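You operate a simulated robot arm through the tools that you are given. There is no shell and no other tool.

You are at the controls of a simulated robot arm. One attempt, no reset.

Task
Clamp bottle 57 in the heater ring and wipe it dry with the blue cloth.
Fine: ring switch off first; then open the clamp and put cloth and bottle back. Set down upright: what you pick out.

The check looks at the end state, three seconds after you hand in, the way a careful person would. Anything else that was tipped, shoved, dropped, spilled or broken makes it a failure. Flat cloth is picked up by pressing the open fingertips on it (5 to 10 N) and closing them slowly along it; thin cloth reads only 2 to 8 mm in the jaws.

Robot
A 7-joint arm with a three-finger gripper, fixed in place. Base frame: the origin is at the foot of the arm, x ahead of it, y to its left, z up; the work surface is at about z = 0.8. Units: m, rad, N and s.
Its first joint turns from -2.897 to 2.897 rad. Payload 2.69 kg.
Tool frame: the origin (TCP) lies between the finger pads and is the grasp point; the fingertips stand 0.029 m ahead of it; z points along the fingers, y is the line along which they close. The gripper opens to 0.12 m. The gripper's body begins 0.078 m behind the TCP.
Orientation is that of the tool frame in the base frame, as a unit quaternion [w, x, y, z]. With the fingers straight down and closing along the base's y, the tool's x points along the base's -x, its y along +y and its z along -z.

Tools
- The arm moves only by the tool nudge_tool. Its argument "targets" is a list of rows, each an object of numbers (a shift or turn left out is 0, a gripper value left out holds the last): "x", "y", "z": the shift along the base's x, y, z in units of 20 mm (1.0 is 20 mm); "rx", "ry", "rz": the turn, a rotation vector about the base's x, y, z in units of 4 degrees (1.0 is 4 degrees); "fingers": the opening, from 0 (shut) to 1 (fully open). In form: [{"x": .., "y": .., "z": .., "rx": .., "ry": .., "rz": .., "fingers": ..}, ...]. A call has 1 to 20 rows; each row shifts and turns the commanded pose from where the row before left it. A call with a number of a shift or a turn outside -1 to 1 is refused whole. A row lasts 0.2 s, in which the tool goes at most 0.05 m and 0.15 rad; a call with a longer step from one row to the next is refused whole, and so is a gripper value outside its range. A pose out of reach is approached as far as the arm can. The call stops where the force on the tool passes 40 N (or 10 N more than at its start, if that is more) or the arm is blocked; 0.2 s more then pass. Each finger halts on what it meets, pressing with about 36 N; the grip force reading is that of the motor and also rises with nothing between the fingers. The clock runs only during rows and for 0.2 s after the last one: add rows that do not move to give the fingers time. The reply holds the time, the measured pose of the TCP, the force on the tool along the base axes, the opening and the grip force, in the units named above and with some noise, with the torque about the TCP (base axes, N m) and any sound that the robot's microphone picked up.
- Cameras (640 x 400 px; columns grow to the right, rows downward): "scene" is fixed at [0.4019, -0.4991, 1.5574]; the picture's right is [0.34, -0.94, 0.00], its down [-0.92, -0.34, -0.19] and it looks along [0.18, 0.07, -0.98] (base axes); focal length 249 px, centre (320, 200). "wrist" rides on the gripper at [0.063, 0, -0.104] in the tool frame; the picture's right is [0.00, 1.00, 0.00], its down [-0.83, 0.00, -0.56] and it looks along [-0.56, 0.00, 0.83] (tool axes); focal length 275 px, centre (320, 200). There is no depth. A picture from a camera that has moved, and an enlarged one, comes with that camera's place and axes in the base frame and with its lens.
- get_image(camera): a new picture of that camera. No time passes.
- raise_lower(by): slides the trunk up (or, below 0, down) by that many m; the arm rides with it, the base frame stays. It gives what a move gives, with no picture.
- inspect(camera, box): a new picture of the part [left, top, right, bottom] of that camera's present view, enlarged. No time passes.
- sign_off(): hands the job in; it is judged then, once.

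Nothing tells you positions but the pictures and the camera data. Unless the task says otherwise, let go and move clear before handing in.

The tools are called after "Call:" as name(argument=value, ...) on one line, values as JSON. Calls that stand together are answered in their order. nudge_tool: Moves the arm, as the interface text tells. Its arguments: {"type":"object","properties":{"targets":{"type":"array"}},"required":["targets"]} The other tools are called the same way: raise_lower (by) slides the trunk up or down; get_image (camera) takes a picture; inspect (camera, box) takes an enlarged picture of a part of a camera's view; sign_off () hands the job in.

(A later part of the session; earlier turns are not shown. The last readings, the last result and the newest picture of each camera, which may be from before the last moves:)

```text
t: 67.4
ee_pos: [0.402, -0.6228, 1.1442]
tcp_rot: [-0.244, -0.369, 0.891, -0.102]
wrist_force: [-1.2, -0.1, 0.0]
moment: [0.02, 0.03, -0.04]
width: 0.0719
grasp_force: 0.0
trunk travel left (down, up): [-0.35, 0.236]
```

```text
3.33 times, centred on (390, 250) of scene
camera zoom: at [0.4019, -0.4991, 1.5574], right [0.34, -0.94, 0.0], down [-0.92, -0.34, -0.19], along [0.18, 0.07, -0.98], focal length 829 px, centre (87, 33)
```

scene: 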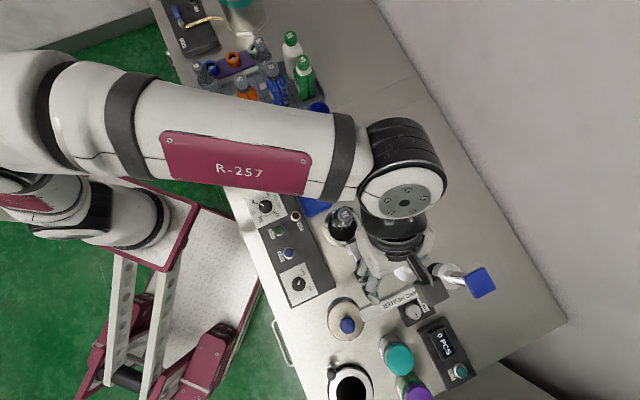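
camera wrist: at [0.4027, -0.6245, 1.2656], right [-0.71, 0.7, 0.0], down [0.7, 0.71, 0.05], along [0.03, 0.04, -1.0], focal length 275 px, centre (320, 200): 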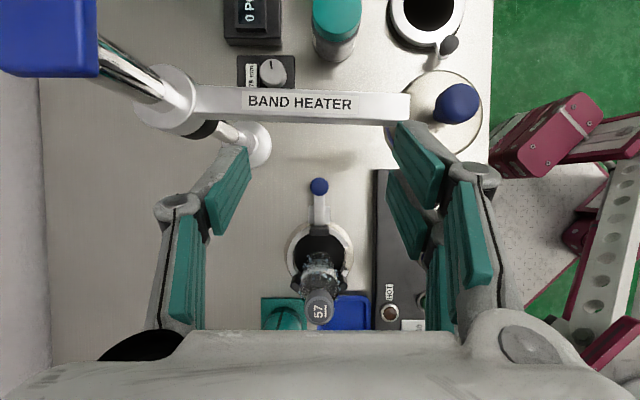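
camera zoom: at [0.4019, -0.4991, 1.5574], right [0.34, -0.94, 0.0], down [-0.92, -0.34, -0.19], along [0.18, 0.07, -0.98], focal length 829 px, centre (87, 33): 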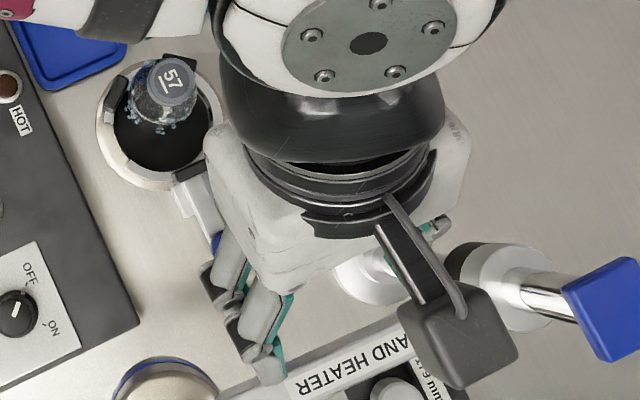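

The lever is a plate sliding in a guide, with a 28 mm round knob at about (0.404, -0.623, 0.85). A smaller lean of about 18° clears both the bottle cap and the heater arm, so I'll set that and come down partway above the knob.

Call:
nudge_tool(targets=[{"rx": 0.56, "ry": -0.56, "x": 0.1, "y": 0.08, "fingers": 0.45}, {"rx": 0.56, "ry": -0.56, "x": 0.1, "y": 0.08}, {"rx": 0.56, "ry": -0.56, "x": 0.06, "y": 0.02}, {"rx": 0.56, "ry": -0.56}, {"z": -0.8}, {"z": -0.8}, {"z": -0.8}, {"z": -0.8}, {"z": -0.8}, {}])

Call:
get_image(camera="wrist")

Call:
get_image(camera="scene")

```text
t: 69.6
ee_pos: [0.4078, -0.6193, 1.0646]
tcp_rot: [-0.145, -0.378, 0.912, -0.06]
wrist_force: [-0.3, -0.5, -0.4]
moment: [0.01, -0.01, 0.03]
width: 0.054
grasp_force: 0.1
trunk travel left (down, up): [-0.35, 0.236]
```

```text
taken
camera wrist: at [0.3899, -0.6388, 1.1825], right [-0.71, 0.7, 0.0], down [0.68, 0.68, 0.27], along [0.19, 0.19, -0.96], focal length 275 px, centre (320, 200)
```

wrist: 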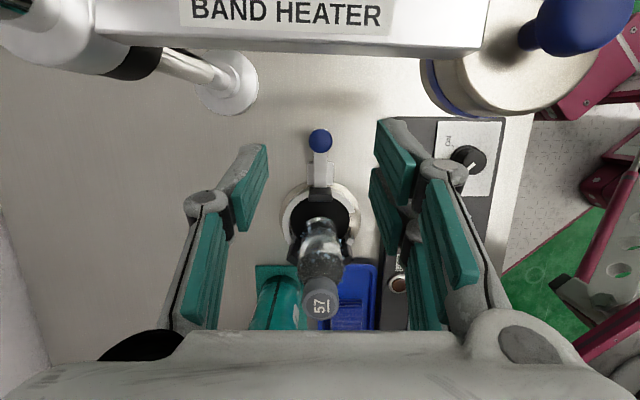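

```text
taken
```

scene: 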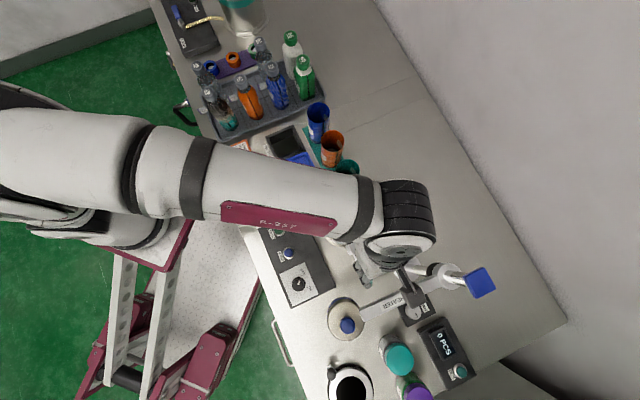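

The camera housing has about 2 cm of clearance from the heater arm here. I'll shift 14 mm inward for more room while descending, then check again.

Call:
nudge_tool(targets=[{"x": 0.5, "y": 0.5}, {"z": -0.7}, {"z": -0.7}, {"z": -0.7}, {"z": -0.7}, {"z": -0.7}, {"z": -0.7}, {"z": -0.7}, {"z": -0.7}, {"z": -0.7}, {}])

Call:
get_image(camera="wrist")

Call:
inspect(camera="scene", box=[310, 190, 502, 310])

```text
t: 72.0
ee_pos: [0.4169, -0.6103, 0.937]
tcp_rot: [-0.145, -0.378, 0.912, -0.06]
wrist_force: [0.3, 0.0, -0.1]
moment: [0.02, 0.01, -0.02]
width: 0.054
grasp_force: 0.1
trunk travel left (down, up): [-0.35, 0.236]
```

```text
taken
camera wrist: at [0.399, -0.6302, 1.0565], right [-0.71, 0.7, 0.0], down [0.68, 0.68, 0.27], along [0.19, 0.19, -0.96], focal length 275 px, centre (320, 200)
```

wrist: 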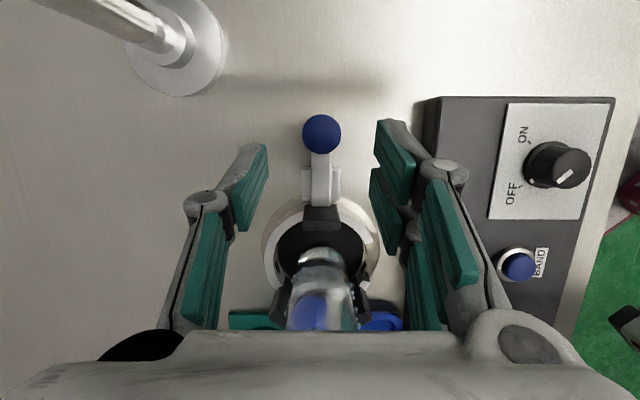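

```text
3.33 times, centred on (406, 250) of scene
camera zoom: at [0.4019, -0.4991, 1.5574], right [0.34, -0.94, 0.0], down [-0.92, -0.34, -0.19], along [0.18, 0.07, -0.98], focal length 829 px, centre (33, 33)
```

zoom: 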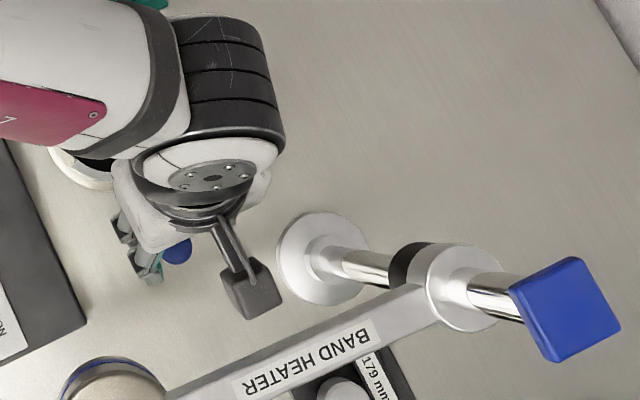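

Clear on all sides. I'll go down beside the lever, shift out to the knob and lower the fingers around it.

Call:
nudge_tool(targets=[{"z": -0.7}, {"z": -0.7}, {"z": -0.7}, {"z": -0.6}, {"x": -0.25, "y": -0.26, "z": -0.2}, {"x": -0.26, "y": -0.27, "z": -0.3}, {}])

Call:
get_image(camera="wrist")

Call:
inspect(camera="scene", box=[310, 190, 502, 310])

```text
t: 73.6
ee_pos: [0.4069, -0.6204, 0.8744]
tcp_rot: [-0.145, -0.378, 0.912, -0.06]
wrist_force: [0.7, 0.2, 1.4]
moment: [-0.03, 0.01, -0.03]
width: 0.054
grasp_force: 0.0
trunk travel left (down, up): [-0.35, 0.236]
```

```text
taken
camera wrist: at [0.3889, -0.6412, 0.9926], right [-0.71, 0.7, 0.0], down [0.68, 0.68, 0.27], along [0.19, 0.19, -0.96], focal length 275 px, centre (320, 200)
```

wrist: 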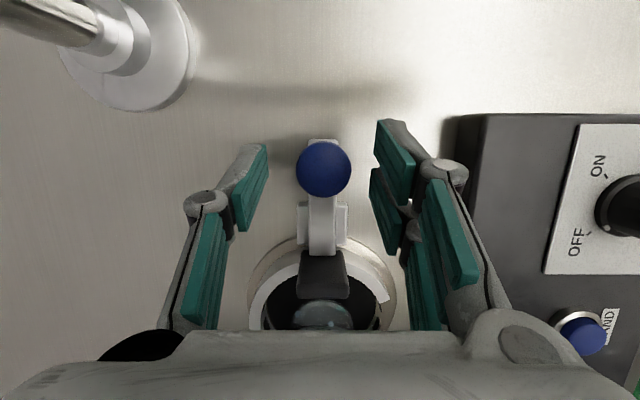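

```text
3.33 times, centred on (406, 250) of scene
camera zoom: at [0.4019, -0.4991, 1.5574], right [0.34, -0.94, 0.0], down [-0.92, -0.34, -0.19], along [0.18, 0.07, -0.98], focal length 829 px, centre (33, 33)
```

zoom: 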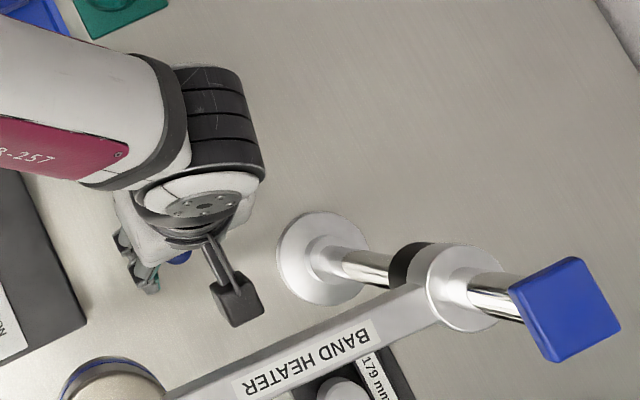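

The knob sits between the pads. I'll lower the last 13 mm and close on it.

Call:
nudge_tool(targets=[{"x": -0.07, "y": 0.07, "z": -0.3}, {"z": -0.35}, {}, {"fingers": 0.35}, {"fingers": 0.25}, {"fingers": 0.15}, {"fingers": 0.15}])

Call:
inspect(camera="wrist", box=[200, 80, 440, 330])

```text
t: 75.2
ee_pos: [0.4051, -0.62, 0.8597]
tcp_rot: [-0.145, -0.378, 0.912, -0.061]
wrist_force: [1.8, -4.2, -2.8]
moment: [-0.09, -0.04, -0.02]
width: 0.0276
grasp_force: 45.0
trunk travel left (down, up): [-0.35, 0.236]
```

```text
1.60 times, centred on (320, 205) of wrist
camera zoom: at [0.3876, -0.6398, 0.9792], right [-0.71, 0.7, 0.0], down [0.68, 0.68, 0.27], along [0.19, 0.19, -0.96], focal length 440 px, centre (320, 192)
```

zoom: 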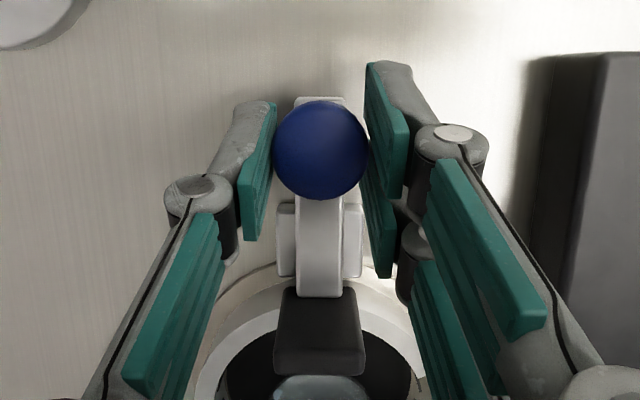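

The knob is gripped at 27.6 mm. I'll push it along its guide toward the bottle in small steps, watching the force.

Call:
nudge_tool(targets=[{"x": 0.12, "y": 0.12}, {"x": 0.12, "y": 0.12}, {"x": 0.12, "y": 0.12}, {}])

Call:
inspect(camera="wrist", box=[200, 80, 440, 330])

```text
t: 76.2
ee_pos: [0.4125, -0.6115, 0.8614]
tcp_rot: [-0.144, -0.377, 0.913, -0.06]
wrist_force: [0.2, -8.6, -1.9]
moment: [-0.15, 0.0, -0.21]
width: 0.0278
grasp_force: 45.6
trunk travel left (down, up): [-0.35, 0.236]
```

```text
1.60 times, centred on (320, 205) of wrist
camera zoom: at [0.3949, -0.6325, 0.9792], right [-0.71, 0.7, 0.0], down [0.68, 0.68, 0.27], along [0.19, 0.19, -0.96], focal length 440 px, centre (320, 192)
```

zoom: 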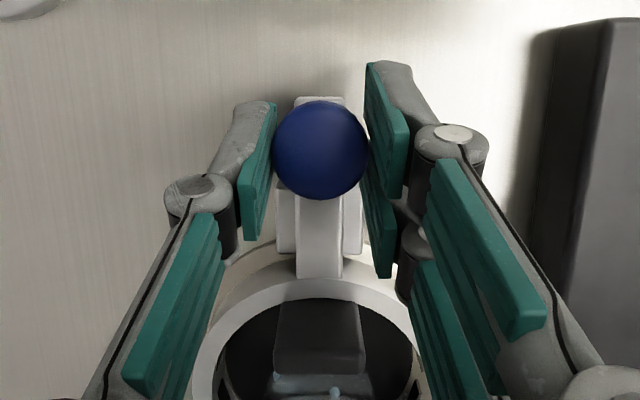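

The jaw slides in nicely with about 8 N of friction. I'll keep pushing while straightening the tool a little to stay clear of the bottle cap.

Call:
nudge_tool(targets=[{"x": 0.1, "y": 0.06, "rx": 0.25, "ry": -0.25}, {"x": 0.1, "y": 0.06, "rx": 0.25, "ry": -0.25}, {"x": 0.1, "y": 0.08, "rx": 0.25, "ry": -0.25}, {"x": 0.08, "y": 0.08, "rx": 0.25, "ry": -0.25}, {}])

Call:
inspect(camera="wrist", box=[200, 80, 440, 330])

Call:
inspect(camera="scene", box=[310, 190, 502, 310])

```text
t: 77.4
ee_pos: [0.4205, -0.6057, 0.8613]
tcp_rot: [-0.1, -0.379, 0.919, -0.041]
wrist_force: [-6.3, -2.3, 7.1]
moment: [0.0, 0.28, 0.21]
width: 0.0273
grasp_force: 45.6
trunk travel left (down, up): [-0.35, 0.236]
```

```text
1.60 times, centred on (320, 205) of wrist
camera zoom: at [0.3934, -0.6342, 0.9762], right [-0.71, 0.7, 0.0], down [0.66, 0.66, 0.36], along [0.26, 0.26, -0.93], focal length 440 px, centre (320, 192)
```

zoom: 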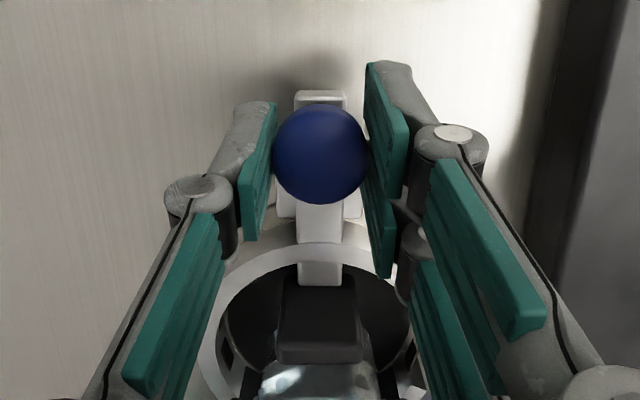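

```text
3.33 times, centred on (406, 250) of scene
camera zoom: at [0.4019, -0.4991, 1.5574], right [0.34, -0.94, 0.0], down [-0.92, -0.34, -0.19], along [0.18, 0.07, -0.98], focal length 829 px, centre (33, 33)
```

zoom: 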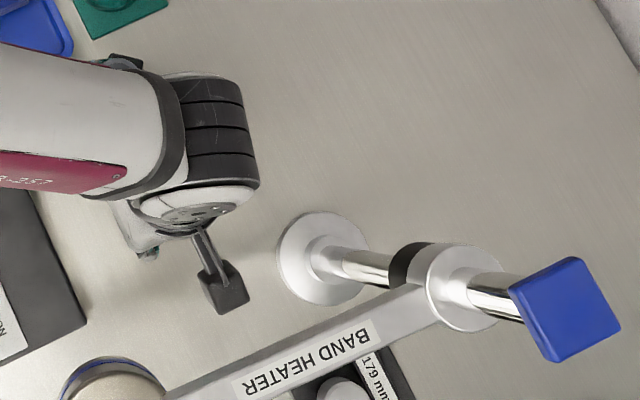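

The jaw is close to the bottle. Continuing in 2–3 mm steps until the force rises.

Call:
nudge_tool(targets=[{"x": 0.08, "y": 0.08, "z": 0.04}, {"x": 0.08, "y": 0.08}, {}])

Call:
inspect(camera="wrist", box=[200, 80, 440, 330])

```text
t: 78.2
ee_pos: [0.424, -0.6027, 0.862]
tcp_rot: [-0.1, -0.381, 0.918, -0.041]
wrist_force: [-6.8, -1.1, -0.1]
moment: [0.02, 0.07, -0.25]
width: 0.0272
grasp_force: 45.3
trunk travel left (down, up): [-0.35, 0.236]
```

```text
1.60 times, centred on (320, 205) of wrist
camera zoom: at [0.397, -0.6309, 0.9762], right [-0.71, 0.7, 0.0], down [0.66, 0.66, 0.36], along [0.26, 0.26, -0.93], focal length 440 px, centre (320, 192)
```

zoom: 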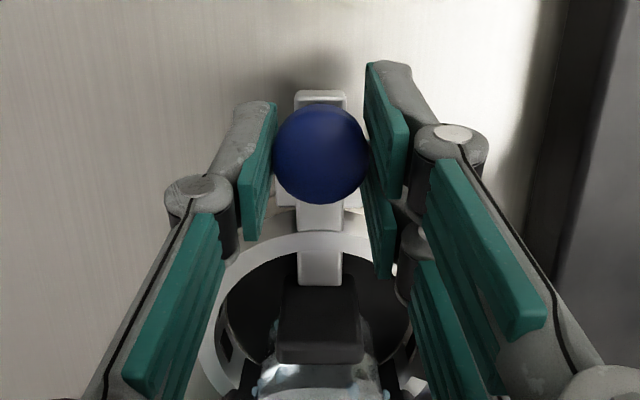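

Call:
nudge_tool(targets=[{"x": 0.09, "y": 0.1}, {"x": 0.09, "y": 0.1}, {}])

Call:
inspect(camera="wrist", box=[200, 80, 440, 330])

```text
t: 79.0
ee_pos: [0.4274, -0.5991, 0.8607]
tcp_rot: [-0.099, -0.381, 0.918, -0.041]
wrist_force: [-6.6, -1.0, -3.4]
moment: [-0.05, 0.28, -0.14]
width: 0.0271
grasp_force: 44.9
trunk travel left (down, up): [-0.35, 0.236]
```

```text
1.60 times, centred on (320, 205) of wrist
camera zoom: at [0.4008, -0.6272, 0.9762], right [-0.71, 0.7, 0.0], down [0.66, 0.66, 0.36], along [0.26, 0.26, -0.93], focal length 440 px, centre (320, 192)
```

zoom: 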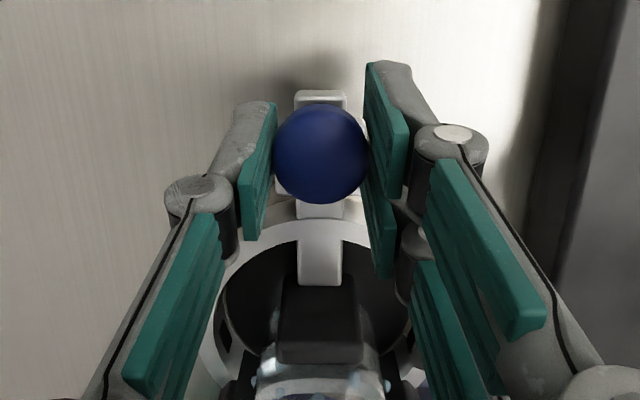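

Call:
nudge_tool(targets=[{"x": 0.08, "y": 0.09}, {}])

Call:
nudge_tool(targets=[{"x": 0.08, "y": 0.09}, {}])

Call:
inspect(camera="wrist", box=[200, 80, 440, 330])

```text
t: 79.6
ee_pos: [0.4283, -0.5959, 0.8617]
tcp_rot: [-0.1, -0.381, 0.918, -0.042]
wrist_force: [-6.5, 0.2, -6.5]
moment: [-0.04, 0.22, -0.09]
width: 0.0273
grasp_force: 44.7
trunk travel left (down, up): [-0.35, 0.236]
```

```text
t: 80.2
ee_pos: [0.4283, -0.5963, 0.86]
tcp_rot: [-0.099, -0.38, 0.919, -0.042]
wrist_force: [-13.1, -9.1, -13.6]
moment: [-0.31, 0.3, -0.13]
width: 0.0271
grasp_force: 44.9
trunk travel left (down, up): [-0.35, 0.236]
```

```text
1.60 times, centred on (320, 205) of wrist
camera zoom: at [0.4031, -0.6247, 0.9763], right [-0.71, 0.71, 0.0], down [0.66, 0.66, 0.36], along [0.26, 0.26, -0.93], focal length 440 px, centre (320, 192)
```

zoom: 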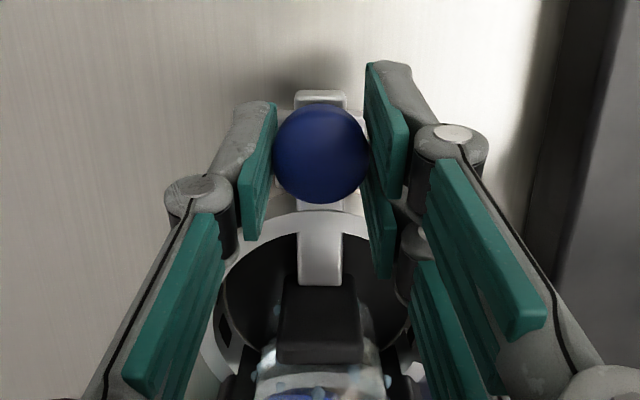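

The force has risen to about 16 N and the knob has stopped, so the jaw is against the bottle. A little more to make the clamp firm.

Call:
nudge_tool(targets=[{"x": 0.07, "y": 0.07, "z": -0.05}, {}, {}])

Call:
nudge_tool(targets=[{"x": 0.07, "y": 0.07}, {}, {}])

```text
t: 81.0
ee_pos: [0.4285, -0.5966, 0.861]
tcp_rot: [-0.102, -0.378, 0.919, -0.043]
wrist_force: [-21.9, -24.4, -12.6]
moment: [-0.69, 0.54, -0.07]
width: 0.0272
grasp_force: 45.1
trunk travel left (down, up): [-0.35, 0.236]
```

```text
t: 81.5
ee_pos: [0.4295, -0.5959, 0.8608]
tcp_rot: [-0.103, -0.378, 0.919, -0.044]
wrist_force: [-4.5, -13.0, -9.3]
moment: [-0.5, -0.1, 0.01]
width: 0.0273
grasp_force: 45.3
trunk travel left (down, up): [-0.35, 0.236]
stopped in row 2: the force on the tool passed its limit at 45 N (the readings are from after the stop); the commanded pose is now the measured one
```

Clamp pressed firmly with a peak of 45 N. Now I'll open the fingers and see whether the jaw stays put.

Call:
nudge_tool(targets=[{"fingers": 0.3}, {"fingers": 0.4}, {"fingers": 0.45}, {}])

Call:
inspect(camera="wrist", box=[200, 80, 440, 330])

Call:
inspect(camera="scene", box=[300, 180, 492, 300])

```text
t: 82.5
ee_pos: [0.4288, -0.5953, 0.8626]
tcp_rot: [-0.102, -0.379, 0.919, -0.043]
wrist_force: [-0.5, -0.1, -0.2]
moment: [0.02, -0.02, 0.02]
width: 0.0541
grasp_force: 0.1
trunk travel left (down, up): [-0.35, 0.236]
```

```text
1.60 times, centred on (320, 205) of wrist
camera zoom: at [0.4041, -0.6225, 0.977], right [-0.71, 0.71, 0.0], down [0.66, 0.66, 0.36], along [0.25, 0.25, -0.93], focal length 440 px, centre (320, 192)
```

zoom: 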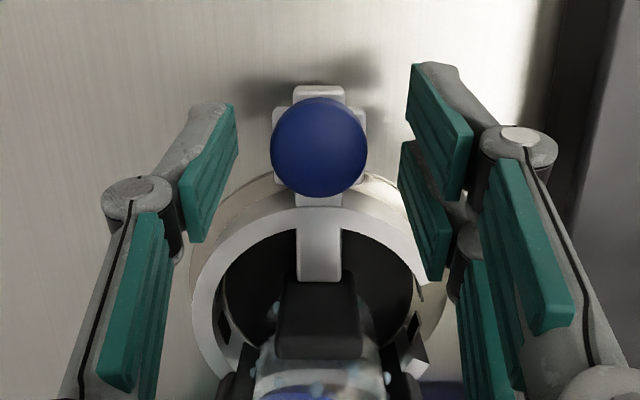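

```text
3.33 times, centred on (396, 240) of scene
camera zoom: at [0.4019, -0.4991, 1.5574], right [0.34, -0.94, 0.0], down [-0.92, -0.34, -0.19], along [0.18, 0.07, -0.98], focal length 829 px, centre (67, 67)
```

zoom: 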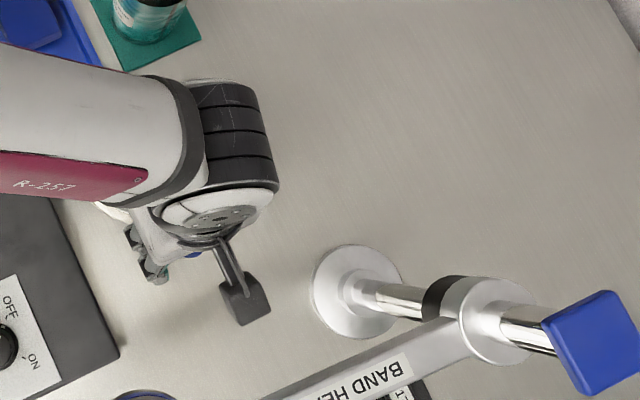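

The jaw holds after release. I'll rise straight up and look at the clamped bottle.

Call:
nudge_tool(targets=[{"z": 0.6}, {"z": 0.9}, {"z": 0.9}, {"z": 0.9}, {"z": 0.9}, {"z": 0.9}, {"z": 0.9}, {"z": 0.9}, {"z": 0.9}, {"z": 0.9}, {"z": 0.9}, {"z": 0.9}, {"z": 0.9}, {"z": 0.9}, {"z": 0.9}, {}])

Call:
get_image(camera="wrist")

Call:
get_image(camera="scene")

```text
t: 85.9
ee_pos: [0.4293, -0.5953, 1.1257]
tcp_rot: [-0.102, -0.379, 0.919, -0.044]
wrist_force: [0.1, -0.6, 0.3]
moment: [0.03, 0.0, 0.01]
width: 0.0539
grasp_force: 0.0
trunk travel left (down, up): [-0.35, 0.236]
```

```text
taken
camera wrist: at [0.4039, -0.622, 1.2409], right [-0.71, 0.71, 0.0], down [0.66, 0.66, 0.36], along [0.25, 0.25, -0.93], focal length 275 px, centre (320, 200)
```

wrist: 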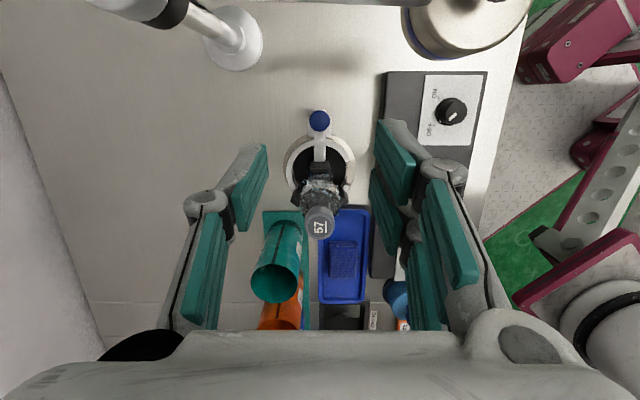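

```text
taken
```

scene: 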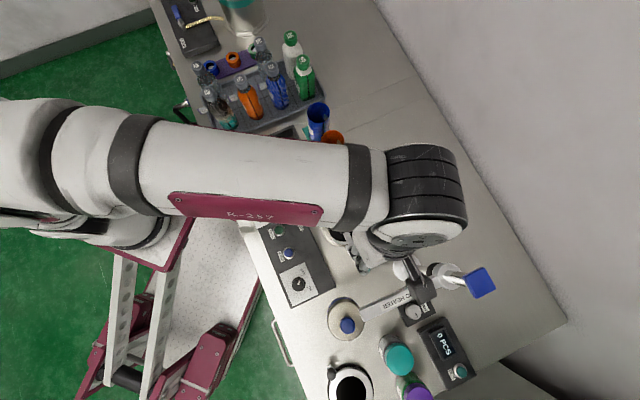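

Call:
inspect(camera="wrist", box=[260, 100, 380, 250])

Call:
inspect(camera="wrist", box=[290, 200, 390, 310])

```text
2.67 times, centred on (320, 175) of wrist
camera zoom: at [0.4039, -0.622, 1.2409], right [-0.71, 0.71, 0.0], down [0.66, 0.66, 0.36], along [0.25, 0.25, -0.93], focal length 734 px, centre (320, 267)
```

zoom: 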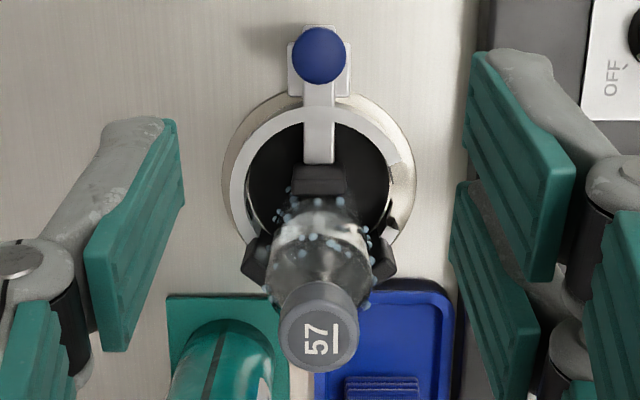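

```text
3.64 times, centred on (340, 255) of wrist
camera zoom: at [0.4039, -0.622, 1.2409], right [-0.71, 0.71, 0.0], down [0.66, 0.66, 0.36], along [0.25, 0.25, -0.93], focal length 1001 px, centre (247, 0)
```

zoom: 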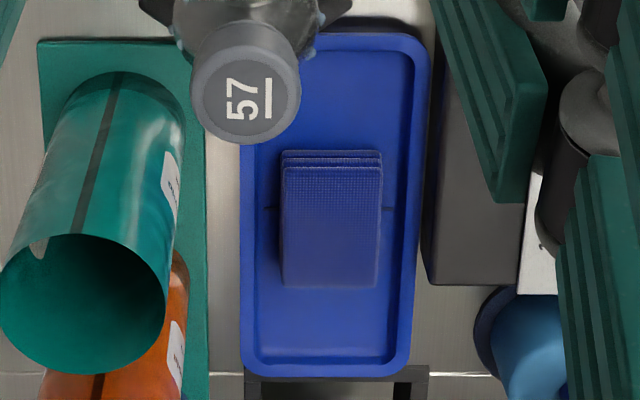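

The bottle is clamped upright between jaw and pads. I'll map where its droplets are before fetching the cloth.

Call:
inspect(camera="wrist", box=[290, 155, 354, 245])

Call:
inspect(camera="wrist", box=[300, 160, 348, 200])

```text
4.44 times, centred on (322, 200) of wrist
camera zoom: at [0.4039, -0.622, 1.2409], right [-0.71, 0.71, 0.0], down [0.66, 0.66, 0.36], along [0.25, 0.25, -0.93], focal length 1224 px, centre (311, 200)
```

zoom: 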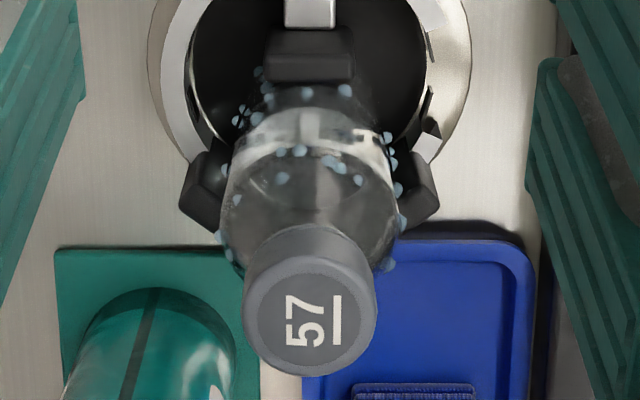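

```text
10.00 times, centred on (324, 180) of wrist
camera zoom: at [0.4039, -0.622, 1.2409], right [-0.71, 0.71, 0.0], down [0.66, 0.66, 0.36], along [0.25, 0.25, -0.93], focal length 2753 px, centre (280, 400)
```

zoom: 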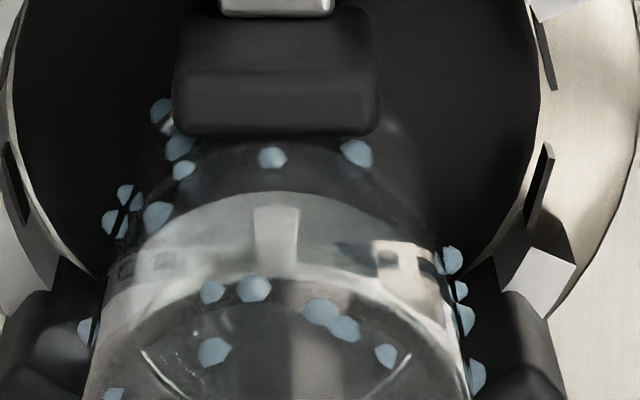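

The droplets sit between about z = 0.84 and 0.945, all around the body. Now the cloth: it's a folded stack at about (0.574, -0.395) in the blue tray. I'll straighten the tool and turn it so the fingers close along the tray's long side.

Call:
nudge_tool(targets=[{"rx": 0.56, "ry": -0.56, "z": 0.3}, {"rx": 0.56, "ry": -0.56, "z": 0.3}, {"rx": 0.56, "ry": -0.56}, {"rx": 0.56, "ry": -0.56}, {"x": 0.4, "y": 0.5, "rz": -1}, {"x": 0.4, "y": 0.5, "rz": -1}, {"x": 0.4, "y": 0.5, "rz": -1}, {"x": 0.4, "y": 0.5, "rz": -1}, {"x": 0.4, "y": 0.5, "rz": -1}, {"x": 0.4, "y": 0.6, "rz": -1}, {"x": 0.4, "y": 0.6, "rz": -1}, {"x": 0.4, "y": 0.6, "rz": -1}, {"x": 0.4, "y": 0.6, "rz": -1}, {"x": 0.4, "y": 0.6, "rz": -1}, {"x": 0.4, "y": 0.6, "rz": -1}, {"x": 0.4, "y": 0.6, "rz": -1}, {"x": 0.4, "y": 0.6, "rz": -1}, {"x": 0.4, "y": 0.6, "rz": -1}, {"x": 0.4, "y": 0.6, "rz": -1}, {"x": 0.4, "y": 0.6, "rz": -1}])

Call:
nudge_tool(targets=[{"rz": -1}, {"rz": -1}, {"rz": -1}, {"rz": -1}, {"rz": -1}, {"rz": -1}, {"rz": -0.5}, {}])

Call:
get_image(camera="wrist")

Call:
get_image(camera="scene")

```text
t: 90.1
ee_pos: [0.558, -0.4124, 1.1386]
tcp_rot: [-0.001, 0.168, 0.986, -0.001]
wrist_force: [-0.4, -0.1, 0.4]
moment: [0.05, -0.01, 0.06]
width: 0.054
grasp_force: 0.1
trunk travel left (down, up): [-0.35, 0.236]
```

```text
t: 91.9
ee_pos: [0.5581, -0.4129, 1.1388]
tcp_rot: [-0.002, 0.386, 0.923, -0.001]
wrist_force: [0.0, 0.2, 0.0]
moment: [0.01, 0.01, 0.02]
width: 0.0541
grasp_force: 0.1
trunk travel left (down, up): [-0.35, 0.236]
```

```text
taken
camera wrist: at [0.515, -0.3687, 1.2417], right [0.71, 0.71, 0.0], down [0.59, -0.59, 0.55], along [0.39, -0.39, -0.83], focal length 275 px, centre (320, 200)
```

wrist: 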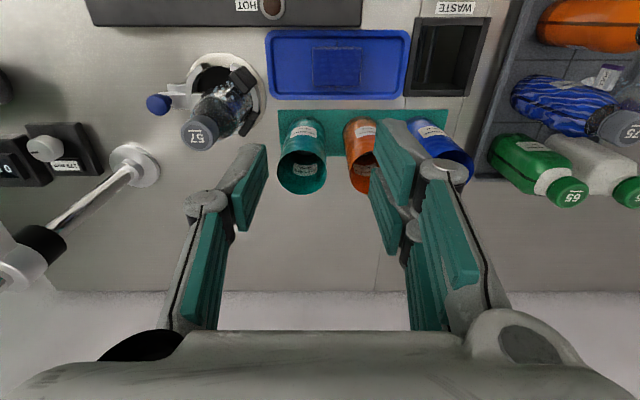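

```text
taken
```

scene: 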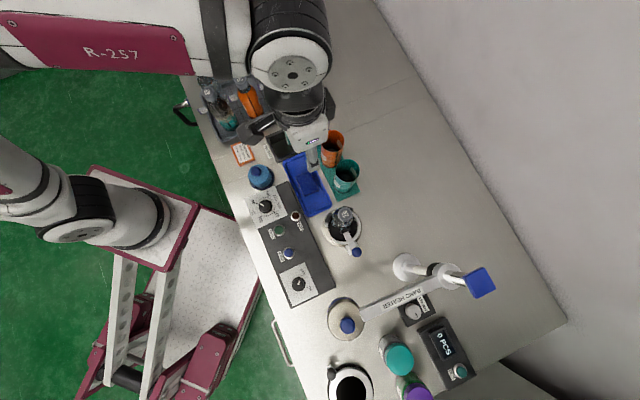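

Aligned with the tray. I'll zoom in on the cloth, and on the clamped bottle from both cameras.

Call:
inspect(camera="wrist", box=[260, 20, 420, 110])

Call:
inspect(camera="wrist", box=[140, 50, 280, 160])

Call:
inspect(camera="scene", box=[310, 195, 390, 265])

```text
4.00 times, centred on (340, 65) of wrist
camera zoom: at [0.515, -0.3687, 1.2417], right [0.71, 0.71, 0.0], down [0.59, -0.59, 0.55], along [0.39, -0.39, -0.83], focal length 1101 px, centre (240, 740)
```

zoom: 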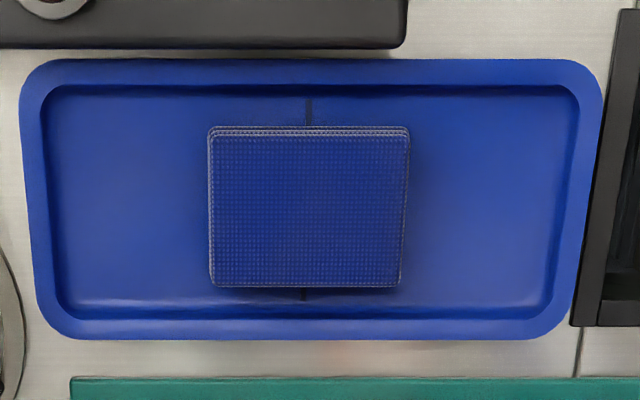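

```text
3.64 times, centred on (210, 105) of wrist
camera zoom: at [0.515, -0.3687, 1.2417], right [0.71, 0.71, 0.0], down [0.59, -0.59, 0.55], along [0.39, -0.39, -0.83], focal length 1001 px, centre (720, 546)
```

zoom: 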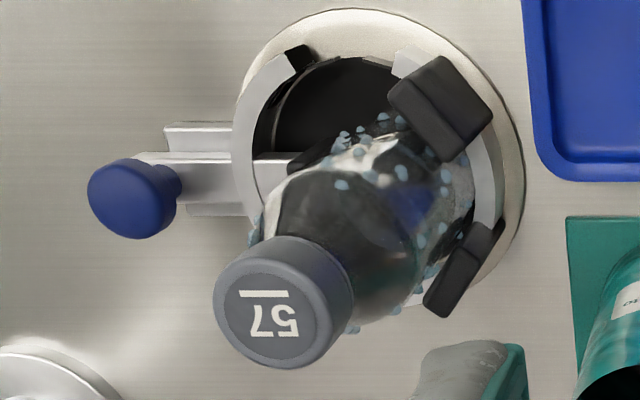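

```text
5.71 times, centred on (350, 230) of scene
camera zoom: at [0.4019, -0.4991, 1.5574], right [0.34, -0.94, 0.0], down [-0.92, -0.34, -0.19], along [0.18, 0.07, -0.98], focal length 1421 px, centre (149, 29)
```

zoom: 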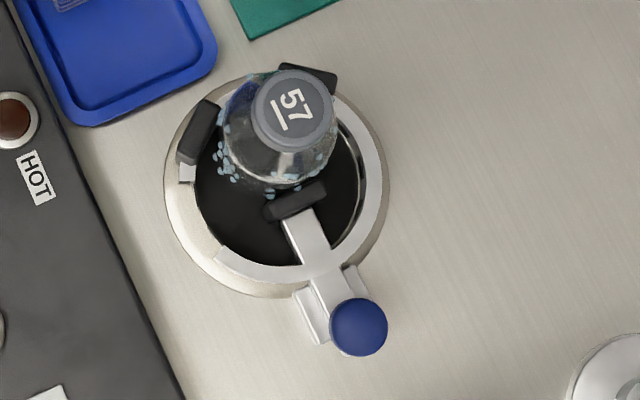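

The cloth stack is 69 × 48 mm, centred at about (0.575, -0.396). I'll set the opening to about 45 mm, centre over it and go down to just above it.

Call:
nudge_tool(targets=[{"x": 0.42, "y": 0.42, "fingers": 0.38}, {"x": 0.42, "y": 0.42}, {"z": -1}, {"z": -1}, {"z": -1}, {"z": -1}, {"z": -1}, {"z": -1}, {"z": -1}, {"z": -1}, {"z": -1}, {"z": -1}, {"z": -1}, {"z": -1}, {"z": -0.5}, {}])

Call:
get_image(camera="wrist")

Call:
inspect(camera="scene", box=[250, 110, 410, 230])

```text
t: 95.3
ee_pos: [0.5751, -0.3962, 0.8873]
tcp_rot: [-0.001, 0.384, 0.923, -0.001]
wrist_force: [0.7, 0.7, -0.1]
moment: [-0.01, 0.02, 0.0]
width: 0.0458
grasp_force: 0.1
trunk travel left (down, up): [-0.35, 0.236]
```

```text
taken
camera wrist: at [0.532, -0.3518, 0.9914], right [0.71, 0.71, 0.0], down [0.59, -0.59, 0.55], along [0.39, -0.39, -0.83], focal length 275 px, centre (320, 200)
```

wrist: 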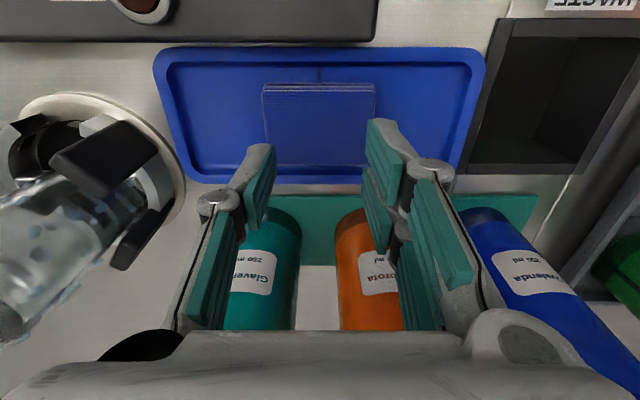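

```text
3.33 times, centred on (330, 170) of scene
camera zoom: at [0.4019, -0.4991, 1.5574], right [0.34, -0.94, 0.0], down [-0.92, -0.34, -0.19], along [0.18, 0.07, -0.98], focal length 829 px, centre (287, 300)
```

zoom: 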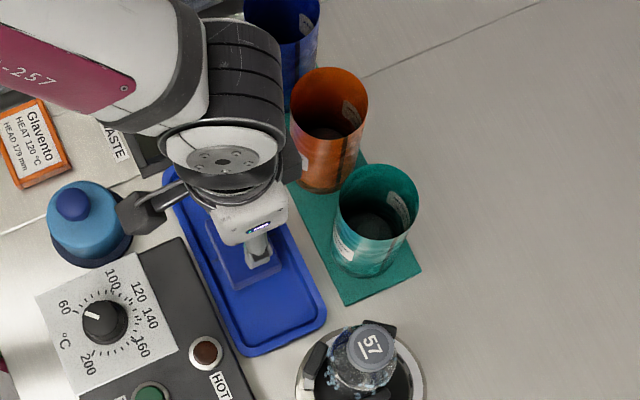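

Well centred over the cloth with clear space around. Going down to near contact.

Call:
nudge_tool(targets=[{"z": -0.5}, {"z": -0.5}, {"z": -0.5}, {"z": -0.2}, {}])

Call:
inspect(camera="wrist", box=[220, 60, 420, 200])

```text
t: 96.5
ee_pos: [0.5744, -0.396, 0.8547]
tcp_rot: [0.0, 0.385, 0.923, -0.001]
wrist_force: [-0.3, 1.3, 15.1]
moment: [0.17, -0.09, 0.0]
width: 0.0468
grasp_force: 0.7
trunk travel left (down, up): [-0.35, 0.236]
```

```text
2.86 times, centred on (320, 130) of wrist
camera zoom: at [0.5317, -0.3522, 0.9584], right [0.71, 0.71, 0.0], down [0.59, -0.59, 0.56], along [0.39, -0.39, -0.83], focal length 786 px, centre (320, 400)
```

zoom: 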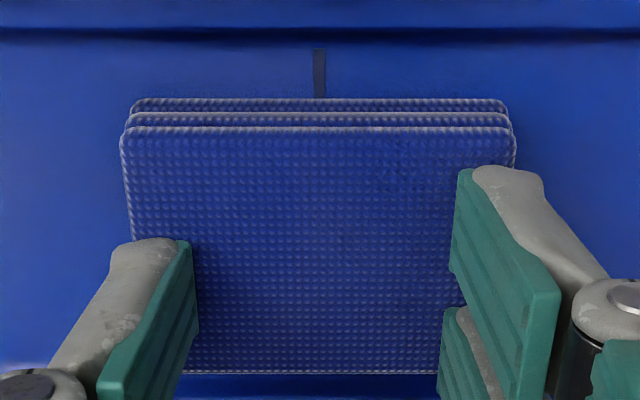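

I've made contact with the stack at about 15 N, so I'll back off about 1 mm to get to the 5–10 N range.

Call:
nudge_tool(targets=[{"z": 0.05}, {}])

```text
t: 97.1
ee_pos: [0.5753, -0.3962, 0.8546]
tcp_rot: [-0.001, 0.384, 0.923, -0.001]
wrist_force: [1.7, -1.3, 9.7]
moment: [0.02, -0.11, -0.03]
width: 0.0455
grasp_force: 0.0
trunk travel left (down, up): [-0.35, 0.236]
```

Pressing with about 9.7 N. Now I'll close the fingers slowly along the cloth.

Call:
nudge_tool(targets=[{"z": 0.01, "fingers": 0.36}, {"fingers": 0.34}, {"fingers": 0.32}, {"fingers": 0.3}, {"fingers": 0.28}, {"fingers": 0.26}, {"fingers": 0.24}, {"fingers": 0.22}, {"fingers": 0.2}, {}])

Call:
inspect(camera="wrist", box=[220, 60, 420, 200])

```text
t: 99.3
ee_pos: [0.5757, -0.3942, 0.8544]
tcp_rot: [0.0, 0.384, 0.923, -0.001]
wrist_force: [-1.5, 0.0, 8.7]
moment: [0.06, -0.03, 0.0]
width: 0.0247
grasp_force: 0.8
trunk travel left (down, up): [-0.35, 0.236]
```

```text
2.86 times, centred on (320, 130) of wrist
camera zoom: at [0.5316, -0.3517, 0.959], right [0.71, 0.71, 0.0], down [0.59, -0.59, 0.55], along [0.39, -0.39, -0.83], focal length 786 px, centre (320, 400)
```

zoom: 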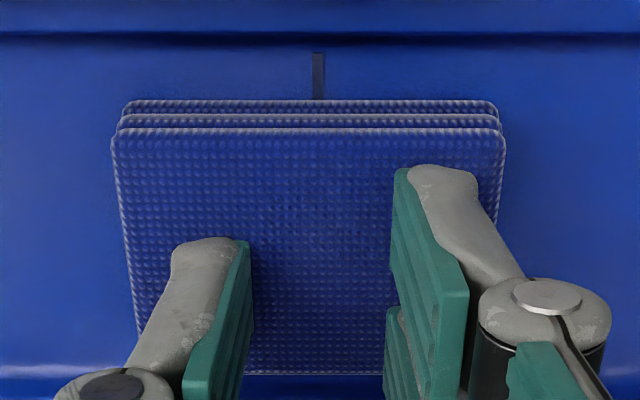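

Call:
nudge_tool(targets=[{"fingers": 0.18}, {"fingers": 0.16}, {"fingers": 0.14}, {"fingers": 0.12}, {"fingers": 0.1}, {"fingers": 0.08}, {"fingers": 0.06}, {"fingers": 0.04}, {"fingers": 0.02}, {"fingers": 0.0}, {}, {}])

Call:
inspect(camera="wrist", box=[220, 60, 420, 200])

```text
t: 101.9
ee_pos: [0.5746, -0.3966, 0.8556]
tcp_rot: [-0.001, 0.384, 0.923, -0.001]
wrist_force: [0.6, 0.0, -1.0]
moment: [0.01, -0.01, 0.01]
width: 0.0
grasp_force: 29.2
trunk travel left (down, up): [-0.35, 0.236]
```

```text
2.86 times, centred on (320, 130) of wrist
camera zoom: at [0.5318, -0.3519, 0.9588], right [0.71, 0.71, 0.0], down [0.59, -0.59, 0.55], along [0.39, -0.39, -0.83], focal length 786 px, centre (320, 400)
```

zoom: 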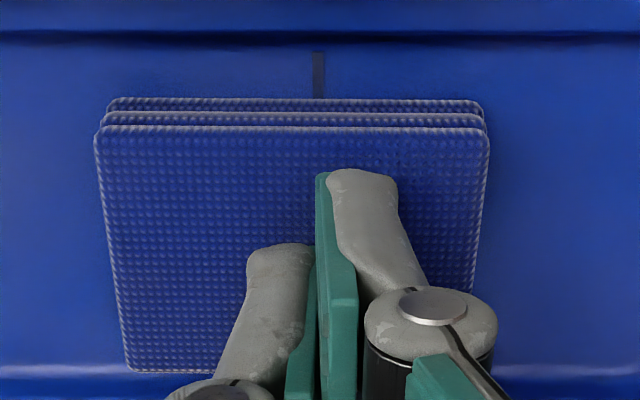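

The fingers closed on nothing because the downward force faded as they closed (the tips rise slightly). I'll reopen, re-centre on the cloth, press again and keep the force up while closing.

Call:
nudge_tool(targets=[{"z": 0.3}, {"z": 0.3, "fingers": 0.2}, {"fingers": 0.38}, {"x": -0.12, "y": -0.12}, {}])

Call:
inspect(camera="wrist", box=[220, 60, 420, 200])

```text
t: 103.1
ee_pos: [0.5724, -0.399, 0.8676]
tcp_rot: [-0.002, 0.384, 0.923, -0.001]
wrist_force: [-0.3, -0.1, -0.8]
moment: [0.01, 0.0, -0.01]
width: 0.0453
grasp_force: 0.1
trunk travel left (down, up): [-0.35, 0.236]
```

```text
2.86 times, centred on (320, 130) of wrist
camera zoom: at [0.5293, -0.3548, 0.9709], right [0.71, 0.71, 0.0], down [0.59, -0.59, 0.55], along [0.39, -0.39, -0.83], focal length 786 px, centre (320, 400)
```

zoom: 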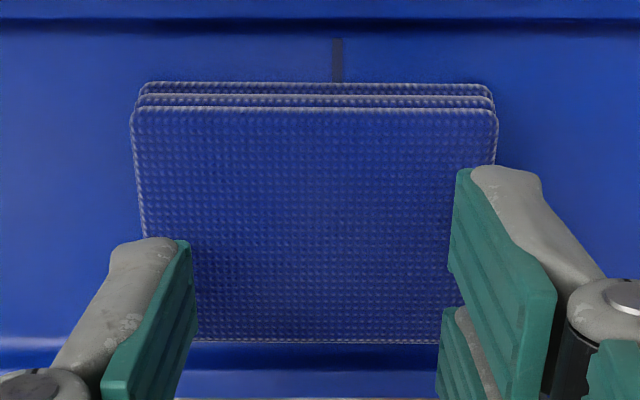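

Call:
nudge_tool(targets=[{"z": -0.3}, {"z": -0.2}, {"z": -0.1}, {}])

```text
t: 104.1
ee_pos: [0.5722, -0.3976, 0.8561]
tcp_rot: [-0.001, 0.383, 0.924, -0.001]
wrist_force: [0.5, -0.6, 0.0]
moment: [0.03, -0.03, -0.01]
width: 0.0457
grasp_force: 0.2
trunk travel left (down, up): [-0.35, 0.236]
```

Call:
nudge_tool(targets=[{"z": -0.05}, {"z": -0.05}, {}])

```text
t: 104.9
ee_pos: [0.5728, -0.3989, 0.8538]
tcp_rot: [0.0, 0.384, 0.923, -0.002]
wrist_force: [-1.0, 5.0, 26.2]
moment: [0.28, -0.06, -0.01]
width: 0.0463
grasp_force: 7.8
trunk travel left (down, up): [-0.35, 0.236]
```

Call:
nudge_tool(targets=[{"z": 0.05}, {}])

```text
t: 105.5
ee_pos: [0.5723, -0.3984, 0.8547]
tcp_rot: [-0.001, 0.385, 0.923, -0.001]
wrist_force: [1.0, -1.1, 18.0]
moment: [0.12, -0.12, 0.02]
width: 0.0463
grasp_force: 0.1
trunk travel left (down, up): [-0.35, 0.236]
```

Call:
nudge_tool(targets=[{"z": 0.05}, {}])

```text
t: 106.1
ee_pos: [0.5722, -0.3993, 0.8555]
tcp_rot: [-0.001, 0.385, 0.923, -0.001]
wrist_force: [1.6, -3.3, 10.7]
moment: [-0.01, -0.14, -0.03]
width: 0.0457
grasp_force: 0.0
trunk travel left (down, up): [-0.35, 0.236]
```

Pressing at about 10 N. I'll close in short bursts and keep the force within 5–10 N as I go.

Call:
nudge_tool(targets=[{"fingers": 0.365}, {"fingers": 0.35}, {"fingers": 0.335}, {"fingers": 0.32}, {"fingers": 0.305}, {"fingers": 0.29}])

Call:
nudge_tool(targets=[{"fingers": 0.275}, {"fingers": 0.26}, {"fingers": 0.245}, {"fingers": 0.23}])

Call:
inspect(camera="wrist", box=[220, 60, 420, 200])

```text
t: 107.5
ee_pos: [0.5713, -0.398, 0.8551]
tcp_rot: [-0.002, 0.385, 0.923, -0.001]
wrist_force: [-1.0, -1.6, 8.2]
moment: [0.01, 0.0, -0.01]
width: 0.0345
grasp_force: 0.1
trunk travel left (down, up): [-0.35, 0.236]
```

```text
t: 108.5
ee_pos: [0.5722, -0.3987, 0.8553]
tcp_rot: [-0.001, 0.384, 0.923, 0.0]
wrist_force: [-0.4, 0.5, 10.1]
moment: [0.06, -0.04, 0.02]
width: 0.0265
grasp_force: 0.0
trunk travel left (down, up): [-0.35, 0.236]
```

```text
2.86 times, centred on (320, 130) of wrist
camera zoom: at [0.5292, -0.3544, 0.959], right [0.71, 0.71, 0.0], down [0.59, -0.59, 0.56], along [0.39, -0.39, -0.83], focal length 786 px, centre (320, 400)
```

zoom: 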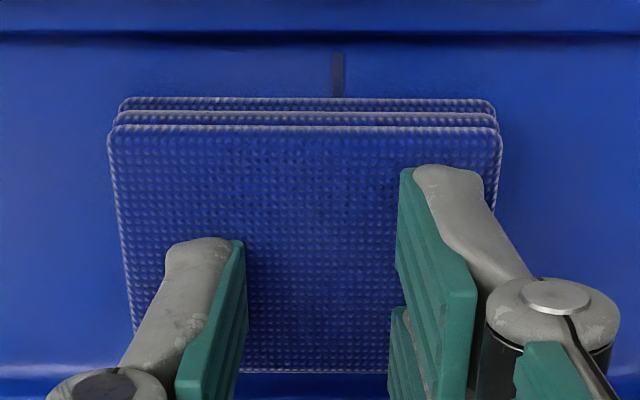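

Call:
nudge_tool(targets=[{"fingers": 0.215}, {"fingers": 0.2}, {"fingers": 0.185}, {"fingers": 0.17}])

Call:
nudge_tool(targets=[{"fingers": 0.155}, {"fingers": 0.14}, {"fingers": 0.125}])

Call:
inspect(camera="wrist", box=[220, 60, 420, 200])

```text
t: 109.5
ee_pos: [0.5718, -0.3987, 0.8535]
tcp_rot: [-0.002, 0.385, 0.923, 0.0]
wrist_force: [0.4, 0.1, 6.1]
moment: [0.01, -0.05, 0.02]
width: 0.0188
grasp_force: 0.0
trunk travel left (down, up): [-0.35, 0.236]
```

```text
t: 110.3
ee_pos: [0.5713, -0.3989, 0.8563]
tcp_rot: [-0.001, 0.385, 0.923, -0.001]
wrist_force: [-1.2, -0.9, 2.3]
moment: [0.02, 0.03, 0.04]
width: 0.0144
grasp_force: 0.1
trunk travel left (down, up): [-0.35, 0.236]
```

```text
2.86 times, centred on (320, 130) of wrist
camera zoom: at [0.529, -0.3545, 0.9587], right [0.71, 0.71, 0.0], down [0.59, -0.59, 0.55], along [0.39, -0.39, -0.83], focal length 786 px, centre (320, 400)
```

zoom: 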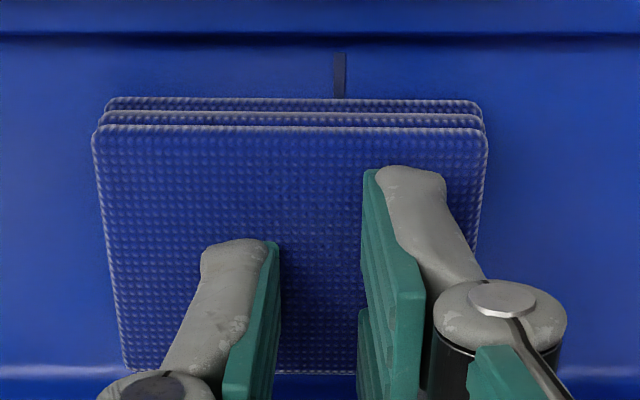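

Call:
nudge_tool(targets=[{"z": -0.05}, {}])

```text
t: 110.9
ee_pos: [0.5716, -0.3992, 0.8533]
tcp_rot: [0.0, 0.384, 0.923, -0.001]
wrist_force: [-2.1, 2.7, 10.4]
moment: [0.05, 0.0, -0.01]
width: 0.0146
grasp_force: 0.1
trunk travel left (down, up): [-0.35, 0.236]
```

Call:
nudge_tool(targets=[{"fingers": 0.11}, {"fingers": 0.095}, {"fingers": 0.08}])

Call:
inspect(camera="wrist", box=[220, 60, 420, 200])

```text
t: 111.7
ee_pos: [0.5723, -0.398, 0.8539]
tcp_rot: [-0.001, 0.384, 0.923, 0.001]
wrist_force: [0.3, 0.6, 4.2]
moment: [0.0, -0.03, -0.02]
width: 0.0074
grasp_force: 0.1
trunk travel left (down, up): [-0.35, 0.236]
```

```text
2.86 times, centred on (320, 130) of wrist
camera zoom: at [0.5292, -0.3545, 0.9577], right [0.71, 0.71, 0.0], down [0.59, -0.59, 0.55], along [0.39, -0.39, -0.83], focal length 786 px, centre (320, 400)
```

zoom: 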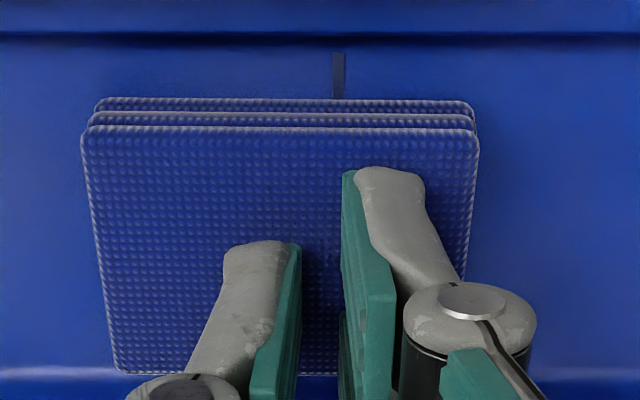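

Call:
nudge_tool(targets=[{"z": -0.05}, {"fingers": 0.065}, {"fingers": 0.05}])

Call:
nudge_tool(targets=[{"z": -0.04, "fingers": 0.035}, {"fingers": 0.02}, {"fingers": 0.0}, {}])

Call:
inspect(camera="wrist", box=[220, 60, 420, 200])

```text
t: 112.5
ee_pos: [0.572, -0.3982, 0.8527]
tcp_rot: [-0.001, 0.383, 0.924, 0.0]
wrist_force: [-0.2, 1.0, 12.8]
moment: [0.08, -0.02, -0.01]
width: 0.0067
grasp_force: 0.5
trunk travel left (down, up): [-0.35, 0.236]
```

```text
t: 113.5
ee_pos: [0.5723, -0.3997, 0.852]
tcp_rot: [-0.002, 0.384, 0.923, 0.0]
wrist_force: [1.5, -0.4, 10.6]
moment: [0.06, -0.04, -0.01]
width: 0.0061
grasp_force: 28.3
trunk travel left (down, up): [-0.35, 0.236]
```

```text
2.86 times, centred on (320, 130) of wrist
camera zoom: at [0.529, -0.3544, 0.9564], right [0.71, 0.71, 0.0], down [0.59, -0.59, 0.56], along [0.39, -0.39, -0.83], focal length 786 px, centre (320, 400)
```

zoom: 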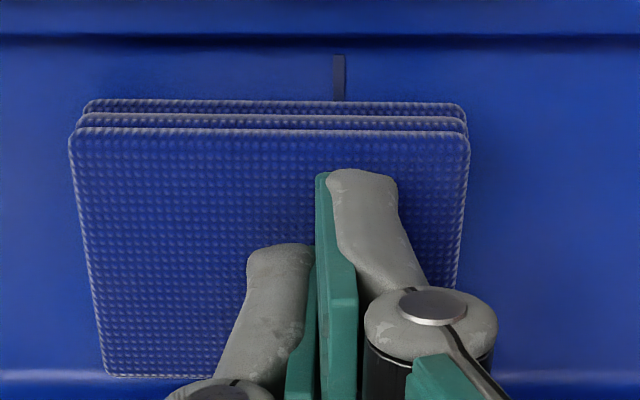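

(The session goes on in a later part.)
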